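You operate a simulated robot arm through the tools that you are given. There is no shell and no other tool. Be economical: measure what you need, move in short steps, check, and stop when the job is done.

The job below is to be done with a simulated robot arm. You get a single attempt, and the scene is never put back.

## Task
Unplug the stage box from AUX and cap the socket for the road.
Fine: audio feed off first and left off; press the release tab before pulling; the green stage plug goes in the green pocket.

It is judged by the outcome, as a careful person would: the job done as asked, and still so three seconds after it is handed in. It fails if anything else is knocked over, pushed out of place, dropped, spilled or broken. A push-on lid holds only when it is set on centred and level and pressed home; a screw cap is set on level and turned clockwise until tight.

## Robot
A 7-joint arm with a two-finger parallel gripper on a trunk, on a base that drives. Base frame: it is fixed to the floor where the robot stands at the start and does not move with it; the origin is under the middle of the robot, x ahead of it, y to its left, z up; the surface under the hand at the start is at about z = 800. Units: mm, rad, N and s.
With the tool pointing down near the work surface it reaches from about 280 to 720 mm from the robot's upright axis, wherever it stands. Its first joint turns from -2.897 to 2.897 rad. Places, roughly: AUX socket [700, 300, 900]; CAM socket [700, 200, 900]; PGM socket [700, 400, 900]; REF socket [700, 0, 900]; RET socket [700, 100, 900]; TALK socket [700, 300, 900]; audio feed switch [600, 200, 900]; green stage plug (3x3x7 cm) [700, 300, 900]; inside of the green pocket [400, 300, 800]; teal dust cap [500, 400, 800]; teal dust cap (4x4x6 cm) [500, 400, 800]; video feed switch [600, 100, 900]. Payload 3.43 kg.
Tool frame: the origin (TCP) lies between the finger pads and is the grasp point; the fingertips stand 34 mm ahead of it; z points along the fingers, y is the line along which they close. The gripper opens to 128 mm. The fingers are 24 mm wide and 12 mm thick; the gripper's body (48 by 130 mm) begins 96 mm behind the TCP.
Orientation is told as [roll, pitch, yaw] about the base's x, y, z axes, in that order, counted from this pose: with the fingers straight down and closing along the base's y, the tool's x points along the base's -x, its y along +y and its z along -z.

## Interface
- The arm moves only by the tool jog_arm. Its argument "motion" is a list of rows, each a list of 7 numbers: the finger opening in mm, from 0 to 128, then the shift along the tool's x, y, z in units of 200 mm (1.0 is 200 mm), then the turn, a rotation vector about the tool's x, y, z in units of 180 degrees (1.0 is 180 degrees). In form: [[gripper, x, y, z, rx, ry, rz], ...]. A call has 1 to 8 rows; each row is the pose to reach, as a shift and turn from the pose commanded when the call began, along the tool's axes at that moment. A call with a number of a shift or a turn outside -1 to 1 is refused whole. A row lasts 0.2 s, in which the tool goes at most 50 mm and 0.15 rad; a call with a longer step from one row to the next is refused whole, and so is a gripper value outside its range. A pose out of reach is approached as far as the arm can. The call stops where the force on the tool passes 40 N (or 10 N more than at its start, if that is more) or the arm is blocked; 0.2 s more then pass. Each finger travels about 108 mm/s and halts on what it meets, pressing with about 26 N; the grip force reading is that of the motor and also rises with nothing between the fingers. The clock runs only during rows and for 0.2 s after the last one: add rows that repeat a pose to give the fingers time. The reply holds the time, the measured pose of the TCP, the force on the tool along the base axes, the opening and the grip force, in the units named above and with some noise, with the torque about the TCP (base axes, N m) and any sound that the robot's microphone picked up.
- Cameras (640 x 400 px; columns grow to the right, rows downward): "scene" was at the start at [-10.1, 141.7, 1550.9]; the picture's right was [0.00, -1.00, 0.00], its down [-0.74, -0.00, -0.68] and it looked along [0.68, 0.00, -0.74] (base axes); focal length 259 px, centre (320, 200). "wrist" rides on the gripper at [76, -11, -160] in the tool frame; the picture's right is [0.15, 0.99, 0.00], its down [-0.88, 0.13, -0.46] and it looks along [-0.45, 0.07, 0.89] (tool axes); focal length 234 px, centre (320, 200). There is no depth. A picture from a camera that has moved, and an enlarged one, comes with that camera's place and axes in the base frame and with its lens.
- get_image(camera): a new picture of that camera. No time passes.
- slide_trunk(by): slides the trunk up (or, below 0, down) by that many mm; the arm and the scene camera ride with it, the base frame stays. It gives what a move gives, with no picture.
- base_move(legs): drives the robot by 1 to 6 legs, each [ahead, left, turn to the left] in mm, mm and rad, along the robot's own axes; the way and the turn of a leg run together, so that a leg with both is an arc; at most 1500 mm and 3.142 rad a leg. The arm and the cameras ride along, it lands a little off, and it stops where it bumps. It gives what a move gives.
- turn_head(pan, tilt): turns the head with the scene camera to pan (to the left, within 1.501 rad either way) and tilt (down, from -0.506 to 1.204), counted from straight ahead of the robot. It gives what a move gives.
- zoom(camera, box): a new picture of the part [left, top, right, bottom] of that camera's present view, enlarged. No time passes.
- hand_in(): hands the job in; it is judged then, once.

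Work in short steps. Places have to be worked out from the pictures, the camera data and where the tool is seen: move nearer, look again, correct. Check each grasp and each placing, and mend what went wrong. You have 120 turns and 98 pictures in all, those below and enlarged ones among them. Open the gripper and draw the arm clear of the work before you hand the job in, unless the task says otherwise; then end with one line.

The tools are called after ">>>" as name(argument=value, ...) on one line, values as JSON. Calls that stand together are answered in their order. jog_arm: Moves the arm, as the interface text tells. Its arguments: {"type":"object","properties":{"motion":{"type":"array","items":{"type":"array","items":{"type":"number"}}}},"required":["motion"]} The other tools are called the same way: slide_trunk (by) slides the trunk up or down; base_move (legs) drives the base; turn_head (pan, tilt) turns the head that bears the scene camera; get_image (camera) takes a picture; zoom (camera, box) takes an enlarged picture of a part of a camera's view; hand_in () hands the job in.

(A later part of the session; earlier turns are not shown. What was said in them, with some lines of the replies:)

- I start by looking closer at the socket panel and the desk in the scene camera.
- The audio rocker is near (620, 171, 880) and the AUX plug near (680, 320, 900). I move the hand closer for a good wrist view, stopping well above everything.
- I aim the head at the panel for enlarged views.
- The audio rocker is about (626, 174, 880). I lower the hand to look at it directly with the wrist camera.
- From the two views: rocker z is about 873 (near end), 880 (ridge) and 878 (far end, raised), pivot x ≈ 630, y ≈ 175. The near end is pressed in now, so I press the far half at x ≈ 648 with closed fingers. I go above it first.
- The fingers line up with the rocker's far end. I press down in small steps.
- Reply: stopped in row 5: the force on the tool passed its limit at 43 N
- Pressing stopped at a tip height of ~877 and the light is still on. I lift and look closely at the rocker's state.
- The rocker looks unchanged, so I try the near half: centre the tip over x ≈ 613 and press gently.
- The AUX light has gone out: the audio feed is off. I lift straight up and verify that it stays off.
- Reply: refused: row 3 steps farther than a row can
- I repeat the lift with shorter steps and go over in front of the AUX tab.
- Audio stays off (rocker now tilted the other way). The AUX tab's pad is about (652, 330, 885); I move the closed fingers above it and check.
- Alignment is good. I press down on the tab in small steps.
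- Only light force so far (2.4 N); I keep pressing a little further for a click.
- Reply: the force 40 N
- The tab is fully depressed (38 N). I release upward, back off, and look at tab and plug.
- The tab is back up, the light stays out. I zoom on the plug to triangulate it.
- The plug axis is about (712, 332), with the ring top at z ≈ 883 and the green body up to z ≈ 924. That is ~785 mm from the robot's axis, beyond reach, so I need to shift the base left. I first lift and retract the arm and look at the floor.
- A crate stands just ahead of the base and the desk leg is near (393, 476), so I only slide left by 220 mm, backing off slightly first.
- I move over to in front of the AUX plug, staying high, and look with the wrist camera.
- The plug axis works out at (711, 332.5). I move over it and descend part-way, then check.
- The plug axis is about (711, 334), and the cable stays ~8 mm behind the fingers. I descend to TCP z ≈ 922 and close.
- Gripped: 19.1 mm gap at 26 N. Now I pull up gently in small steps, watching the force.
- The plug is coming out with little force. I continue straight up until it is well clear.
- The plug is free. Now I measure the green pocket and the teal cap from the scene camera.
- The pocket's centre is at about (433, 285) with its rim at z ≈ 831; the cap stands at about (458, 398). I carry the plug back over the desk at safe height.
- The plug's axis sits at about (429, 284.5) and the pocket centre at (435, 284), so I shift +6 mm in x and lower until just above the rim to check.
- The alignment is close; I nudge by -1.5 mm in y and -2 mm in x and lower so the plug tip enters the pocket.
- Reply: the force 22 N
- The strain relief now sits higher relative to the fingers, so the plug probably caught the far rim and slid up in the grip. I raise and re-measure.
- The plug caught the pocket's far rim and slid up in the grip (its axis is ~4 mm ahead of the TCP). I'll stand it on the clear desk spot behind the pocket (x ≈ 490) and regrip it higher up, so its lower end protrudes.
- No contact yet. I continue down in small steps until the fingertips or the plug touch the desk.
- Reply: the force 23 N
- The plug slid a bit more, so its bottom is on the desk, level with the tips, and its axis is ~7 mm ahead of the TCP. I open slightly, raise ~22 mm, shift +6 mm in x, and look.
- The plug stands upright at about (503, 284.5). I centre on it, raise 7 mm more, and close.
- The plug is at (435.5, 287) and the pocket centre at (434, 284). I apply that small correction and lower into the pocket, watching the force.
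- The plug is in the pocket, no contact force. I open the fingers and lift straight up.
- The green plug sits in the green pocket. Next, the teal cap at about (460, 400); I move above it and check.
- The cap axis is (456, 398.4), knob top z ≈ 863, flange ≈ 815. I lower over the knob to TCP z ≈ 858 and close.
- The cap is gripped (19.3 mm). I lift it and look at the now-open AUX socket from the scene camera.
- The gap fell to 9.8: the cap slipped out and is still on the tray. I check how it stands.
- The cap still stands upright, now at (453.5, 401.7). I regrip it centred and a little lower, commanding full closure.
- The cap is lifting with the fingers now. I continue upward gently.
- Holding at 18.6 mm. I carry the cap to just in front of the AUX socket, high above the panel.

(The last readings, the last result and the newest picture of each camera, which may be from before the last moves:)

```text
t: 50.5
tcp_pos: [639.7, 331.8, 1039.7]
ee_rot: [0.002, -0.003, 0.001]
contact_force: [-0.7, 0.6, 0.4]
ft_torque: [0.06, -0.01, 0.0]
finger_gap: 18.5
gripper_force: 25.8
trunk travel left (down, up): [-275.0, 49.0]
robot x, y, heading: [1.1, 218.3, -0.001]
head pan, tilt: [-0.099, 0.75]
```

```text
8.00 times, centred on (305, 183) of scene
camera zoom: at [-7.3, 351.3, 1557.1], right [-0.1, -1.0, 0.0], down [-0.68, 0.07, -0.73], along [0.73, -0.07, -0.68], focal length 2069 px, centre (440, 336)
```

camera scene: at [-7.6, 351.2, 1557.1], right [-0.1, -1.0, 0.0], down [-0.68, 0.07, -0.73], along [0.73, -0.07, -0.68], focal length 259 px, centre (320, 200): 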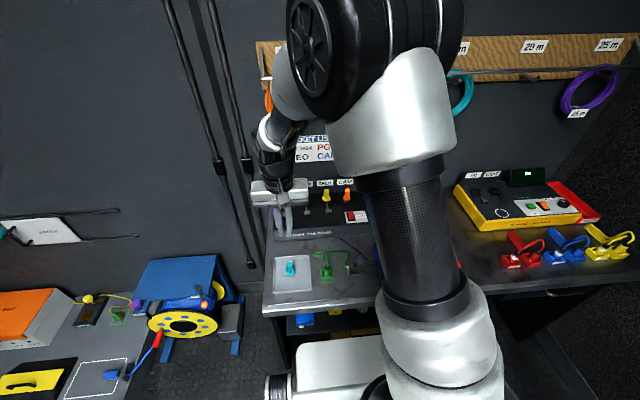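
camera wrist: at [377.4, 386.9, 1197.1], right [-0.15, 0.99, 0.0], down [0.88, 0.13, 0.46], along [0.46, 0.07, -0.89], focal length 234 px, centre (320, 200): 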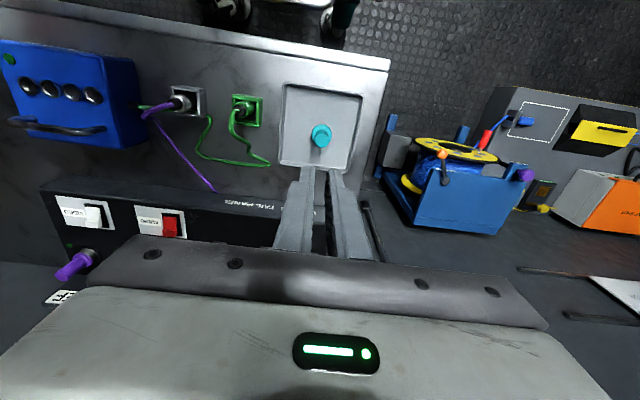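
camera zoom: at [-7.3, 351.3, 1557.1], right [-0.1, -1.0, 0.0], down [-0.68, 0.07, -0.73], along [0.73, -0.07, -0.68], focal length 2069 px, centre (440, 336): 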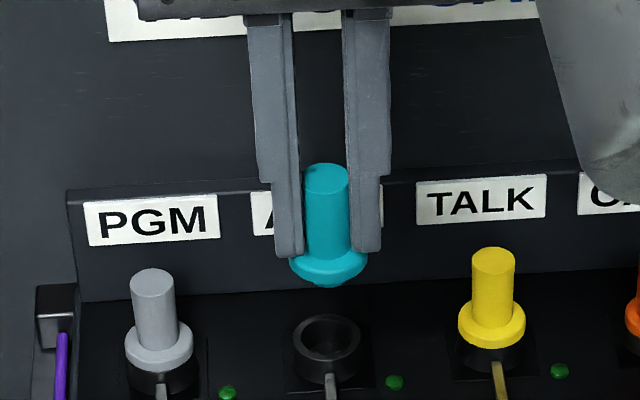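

The socket centre is about (715.3, 333.1, 885) and the cap's axis sits ~2 mm short of the TCP in x. I go to TCP x ≈ 717.5, descend to ~960, and check.

>>> jog_arm(motion=[[0, -0.12, 0, 0, 0, 0, 0], [0, -0.26, 0, 0, 0, 0, 0], [0, -0.389, 0, 0, 0, 0, 0], [0, -0.389, 0, 0.12, 0, 0, 0], [0, -0.389, 0, 0.26, 0, 0, 0], [0, -0.389, 0, 0.38, 0, 0, 0]])

>>> zoom(camera="wrist", box=[260, 120, 380, 210])

>>> zoom(camera="scene", box=[281, 168, 329, 208])

```text
t: 51.9
tcp_pos: [717.0, 333.4, 964.9]
ee_rot: [0.001, -0.005, 0.001]
contact_force: [0.0, 0.4, -0.5]
ft_torque: [0.01, 0.01, -0.02]
finger_gap: 18.3
gripper_force: 26.5
trunk travel left (down, up): [-275.0, 49.0]
robot x, y, heading: [3.1, 222.3, -0.003]
head pan, tilt: [-0.099, 0.75]
```

```text
4.44 times, centred on (320, 165) of wrist
camera zoom: at [641.6, 322.5, 1124.1], right [-0.15, 0.99, 0.0], down [0.88, 0.13, 0.46], along [0.45, 0.07, -0.89], focal length 1041 px, centre (320, 356)
```

zoom: 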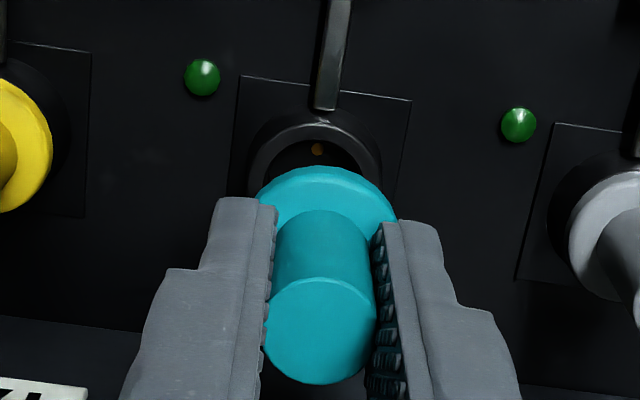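

```text
10.00 times, centred on (305, 188) of scene
camera zoom: at [-7.2, 351.3, 1557.1], right [-0.1, -1.0, 0.0], down [-0.68, 0.07, -0.73], along [0.73, -0.07, -0.68], focal length 2586 px, centre (470, 320)
```

zoom: 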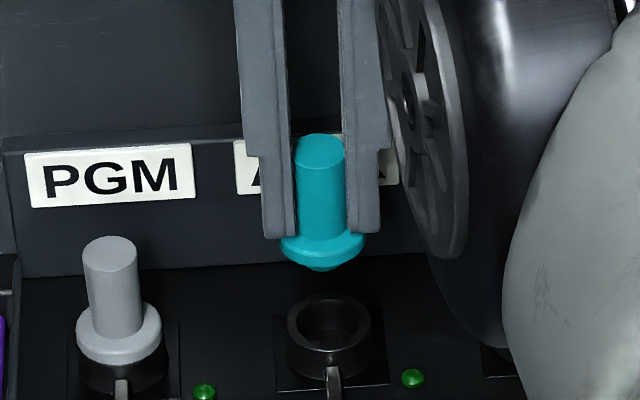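

Socket (715.3, 333.0) and cap (715.2, 334.9): I correct y by -1.8 mm and lower close to the socket.

>>> jog_arm(motion=[[0, 0, -0.009, 0, 0, 0, 0], [0, 0, -0.009, 0.05, 0, 0, 0], [0, 0, -0.009, 0.1, 0, 0, 0], [0, 0, -0.009, 0.1, 0, 0, 0]])

>>> zoom(camera="wrist", box=[260, 120, 380, 210])

>>> zoom(camera="scene", box=[281, 168, 329, 208])

```text
t: 52.9
tcp_pos: [717.9, 331.0, 945.8]
ee_rot: [0.002, -0.005, 0.0]
contact_force: [-0.7, -0.7, 0.4]
ft_torque: [0.02, -0.01, 0.03]
finger_gap: 18.5
gripper_force: 26.0
trunk travel left (down, up): [-275.0, 49.0]
robot x, y, heading: [2.2, 221.6, 0.0]
head pan, tilt: [-0.099, 0.75]
```

```text
4.44 times, centred on (320, 165) of wrist
camera zoom: at [641.8, 320.7, 1104.5], right [-0.15, 0.99, 0.0], down [0.88, 0.13, 0.46], along [0.46, 0.07, -0.89], focal length 1041 px, centre (320, 356)
```

zoom: 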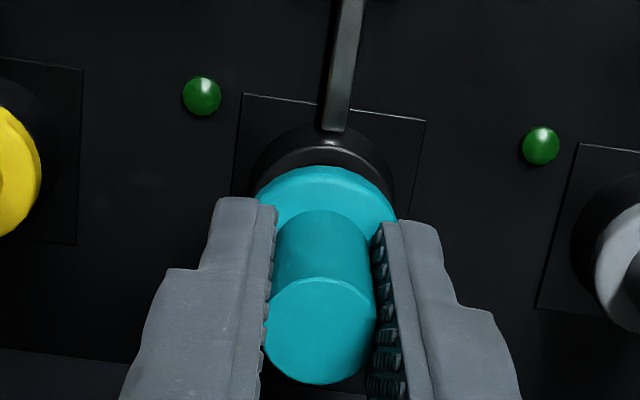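

```text
10.00 times, centred on (305, 188) of scene
camera zoom: at [-7.4, 351.3, 1557.1], right [-0.1, -1.0, 0.0], down [-0.68, 0.07, -0.73], along [0.73, -0.07, -0.68], focal length 2586 px, centre (470, 320)
```

zoom: 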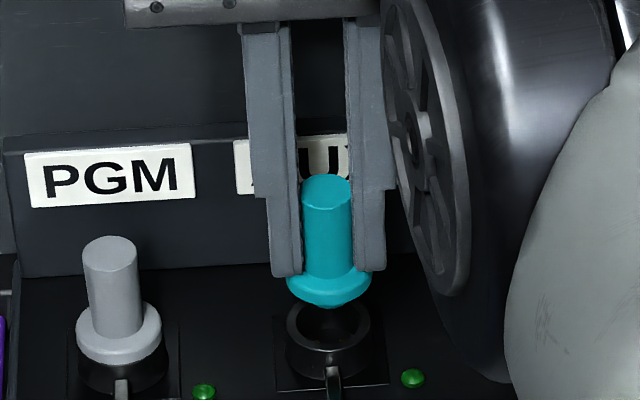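

The cap and ring are aligned in both views. I lower in small steps to contact and press.

>>> jog_arm(motion=[[0, 0, 0, 0.02, 0, 0, 0], [0, 0, 0, 0.04, 0, 0, 0], [0, 0, 0, 0.055, 0, 0, 0], [0, 0, 0, 0.07, 0, 0, 0], [0, 0, 0, 0.08, 0, 0, 0], [0, 0, 0, 0.09, 0, 0, 0], [0, 0, 0, 0.1, 0, 0, 0]])

>>> zoom(camera="scene", box=[281, 168, 329, 208])

```text
t: 54.5
tcp_pos: [718.6, 330.6, 926.3]
ee_rot: [0.004, -0.009, 0.002]
contact_force: [2.0, 0.4, 6.0]
ft_torque: [0.03, -0.1, -0.03]
finger_gap: 18.5
gripper_force: 25.6
trunk travel left (down, up): [-275.0, 49.0]
robot x, y, heading: [-4.6, 216.1, 0.004]
head pan, tilt: [-0.099, 0.75]
```

```text
10.00 times, centred on (305, 188) of scene
camera zoom: at [-7.8, 351.3, 1557.2], right [-0.1, -1.0, 0.0], down [-0.68, 0.07, -0.73], along [0.73, -0.07, -0.68], focal length 2586 px, centre (470, 320)
```

zoom: 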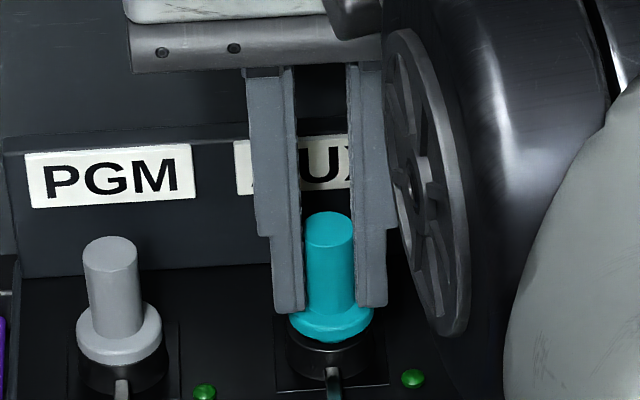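

The cap touches with 6 N but sits ~8 mm higher than the PGM cap. I keep pressing.

>>> jog_arm(motion=[[0, 0, 0, 0.015, 0, 0, 0], [0, 0, 0, 0.03, 0, 0, 0], [0, 0, 0, 0.045, 0, 0, 0], [0, 0, 0, 0.06, 0, 0, 0]])

>>> zoom(camera="scene", box=[281, 168, 329, 208])

```text
t: 55.5
tcp_pos: [718.0, 330.4, 918.8]
ee_rot: [0.003, -0.013, 0.002]
contact_force: [2.9, 1.9, 31.1]
ft_torque: [-0.02, 0.26, 0.0]
finger_gap: 18.7
gripper_force: 26.0
trunk travel left (down, up): [-275.0, 49.0]
robot x, y, heading: [-2.3, 218.5, -0.002]
head pan, tilt: [-0.099, 0.75]
```

```text
10.00 times, centred on (305, 188) of scene
camera zoom: at [-10.3, 350.9, 1557.6], right [-0.1, -1.0, 0.0], down [-0.68, 0.07, -0.73], along [0.73, -0.07, -0.68], focal length 2586 px, centre (470, 320)
```

zoom: 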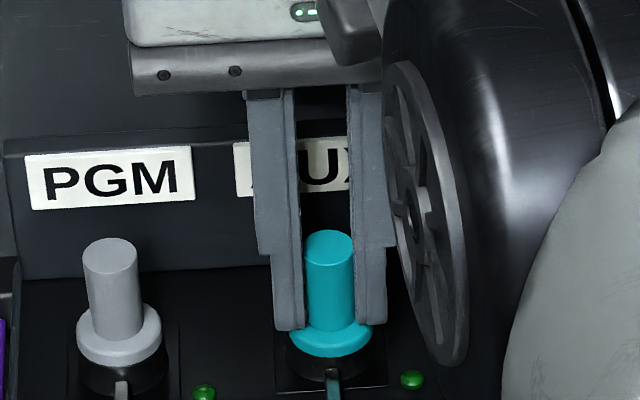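

The cap went ~8 mm further in and now matches the PGM cap's height, at 31 N. I release, lift clear, and inspect.

>>> jog_arm(motion=[[0, 0, 0, -0.02, 0, 0, 0], [20, 0, 0, -0.025, 0, 0, 0], [40, 0, 0, -0.03, 0, 0, 0], [44, 0, 0, -0.1, 0, 0, 0], [44, 0, 0, -0.25, 0, 0, 0], [44, 0, 0, -0.4, 0, 0, 0]])

>>> zoom(camera="scene", box=[281, 168, 329, 208])

>>> zoom(camera="wrist", box=[230, 90, 430, 215])

```text
t: 56.9
tcp_pos: [718.4, 330.7, 992.0]
ee_rot: [0.001, -0.004, 0.0]
contact_force: [-0.4, 0.0, -0.2]
ft_torque: [-0.03, -0.02, -0.03]
finger_gap: 44.0
gripper_force: 0.1
trunk travel left (down, up): [-275.0, 49.0]
robot x, y, heading: [4.4, 218.6, 0.003]
head pan, tilt: [-0.099, 0.75]
```

```text
10.00 times, centred on (305, 188) of scene
camera zoom: at [-7.6, 351.3, 1557.1], right [-0.1, -1.0, 0.0], down [-0.68, 0.07, -0.73], along [0.73, -0.07, -0.68], focal length 2586 px, centre (470, 320)
```

zoom: 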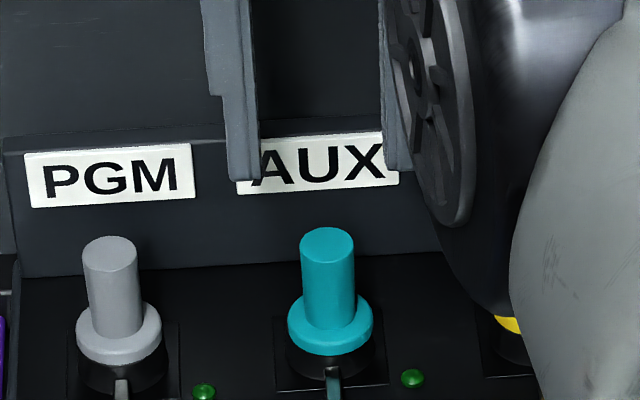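

```text
3.20 times, centred on (330, 152) of wrist
camera zoom: at [642.3, 320.7, 1151.8], right [-0.15, 0.99, 0.0], down [0.88, 0.13, 0.46], along [0.45, 0.07, -0.89], focal length 749 px, centre (288, 352)
```

zoom: 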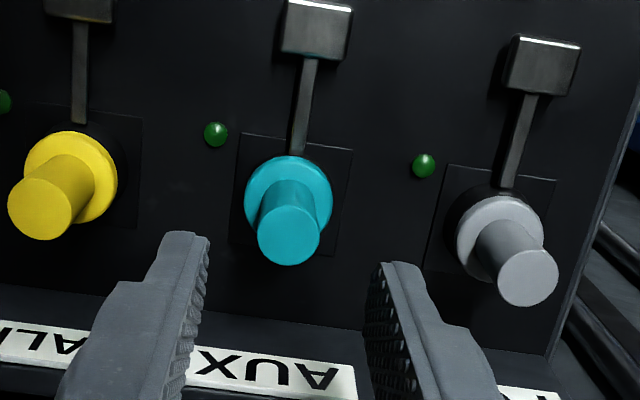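

The cap looks level and matches its neighbours. I give it one centred press on top with closed fingers to make sure it is home.

>>> jog_arm(motion=[[20, 0.016, 0.01, 0, 0, 0, 0], [0, 0.016, 0.01, 0, 0, 0, 0], [0, 0.016, 0.01, 0.08, 0, 0, 0], [0, 0.016, 0.01, 0.12, 0, 0, 0], [0, 0.016, 0.01, 0.14, 0, 0, 0], [0, 0.016, 0.01, 0.16, 0, 0, 0], [0, 0.016, 0.01, 0.175, 0, 0, 0], [0, 0.016, 0.01, 0.19, 0, 0, 0]])

```text
t: 58.7
tcp_pos: [715.2, 333.1, 954.3]
ee_rot: [0.001, -0.005, 0.002]
contact_force: [-0.4, 0.0, -0.5]
ft_torque: [0.02, 0.01, -0.02]
finger_gap: 0.0
gripper_force: 26.1
trunk travel left (down, up): [-275.0, 49.0]
robot x, y, heading: [0.1, 216.0, -0.003]
head pan, tilt: [-0.099, 0.75]
```

No contact yet at tip z ≈ 920; I continue down in small steps.

>>> jog_arm(motion=[[0, 0, 0, 0.015, 0, 0, 0], [0, 0, 0, 0.03, 0, 0, 0], [0, 0, 0, 0.045, 0, 0, 0], [0, 0, 0, 0.06, 0, 0, 0], [0, 0, 0, 0.07, 0, 0, 0], [0, 0, 0, 0.08, 0, 0, 0]])

>>> zoom(camera="scene", box=[281, 168, 329, 208])

```text
t: 59.6
tcp_pos: [716.2, 333.6, 954.5]
ee_rot: [0.004, -0.018, 0.002]
contact_force: [-10.1, -1.9, 18.1]
ft_torque: [-0.11, 0.41, -0.03]
finger_gap: 0.0
gripper_force: 25.6
trunk travel left (down, up): [-275.0, 49.0]
robot x, y, heading: [-0.1, 216.1, 0.001]
head pan, tilt: [-0.099, 0.75]
stopped in row 4: the force on the tool passed its limit at 43 N (the readings are from after the stop); the commanded pose is now the measured one
```

```text
10.00 times, centred on (305, 188) of scene
camera zoom: at [-10.8, 350.8, 1557.0], right [-0.1, -1.0, 0.0], down [-0.68, 0.07, -0.73], along [0.73, -0.07, -0.68], focal length 2586 px, centre (470, 320)
```

zoom: 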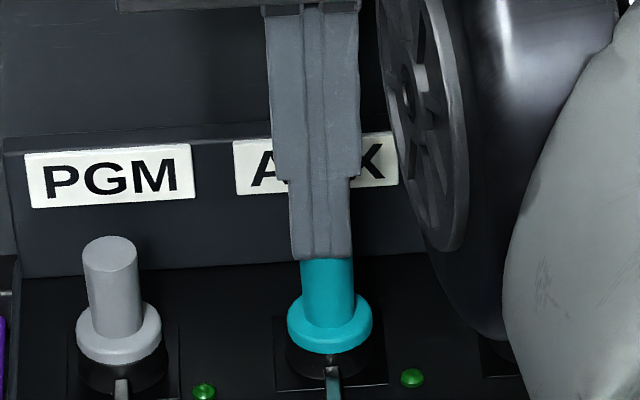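

The press reached 43 N and the cap did not move, so it is home. I lift straight up, draw the arm back clear, and open the gripper.

>>> jog_arm(motion=[[0, 0, 0, -0.1, 0, 0, 0], [0, 0, 0, -0.3, 0, 0, 0], [20, 0, 0, -0.5, 0, 0, 0], [40, 0.2, 0, -0.5, 0, 0, 0], [60, 0.4, 0.05, -0.5, 0, 0, 0], [60, 0.6, 0.1, -0.5, 0, 0, 0], [60, 0.8, 0.15, -0.5, 0, 0, 0], [60, 1.0, 0.2, -0.5, 0, 0, 0]])

>>> get_image(camera="scene")

>>> zoom(camera="scene", box=[262, 180, 390, 300])

```text
t: 61.4
tcp_pos: [516.4, 372.2, 1047.0]
ee_rot: [0.004, -0.014, 0.002]
contact_force: [-0.1, -0.8, -0.5]
ft_torque: [-0.02, 0.02, -0.03]
finger_gap: 60.0
gripper_force: 0.2
trunk travel left (down, up): [-275.0, 49.0]
robot x, y, heading: [-3.1, 215.3, 0.001]
head pan, tilt: [-0.099, 0.75]
```

```text
9 pictures are left
camera scene: at [-7.8, 351.3, 1557.1], right [-0.1, -1.0, 0.0], down [-0.68, 0.07, -0.73], along [0.73, -0.07, -0.68], focal length 259 px, centre (320, 200)
```

scene: 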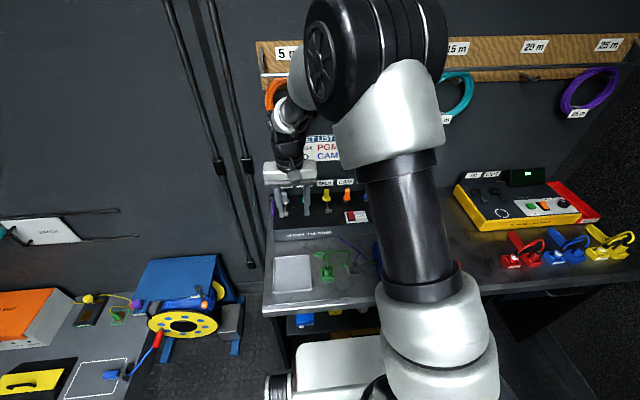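

```text
3.33 times, centred on (326, 240) of scene
camera zoom: at [-7.8, 351.3, 1557.1], right [-0.1, -1.0, 0.0], down [-0.68, 0.07, -0.73], along [0.73, -0.07, -0.68], focal length 862 px, centre (300, 67)
```

zoom: 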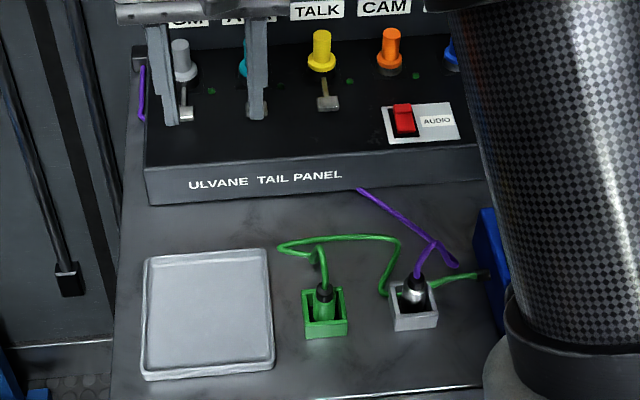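

The final view shows everything in place: audio is off, the AUX light is out, the green plug is in the green pocket, the cap is on AUX and the arm is clear. I hand in.

>>> hand_in()

```text
The job is handed in.
```

The stage box is unplugged from AUX and the socket is capped for the road: audio feed switched off first and left off, release tab pressed before pulling, green plug in the green pocket, and the teal cap pressed home.
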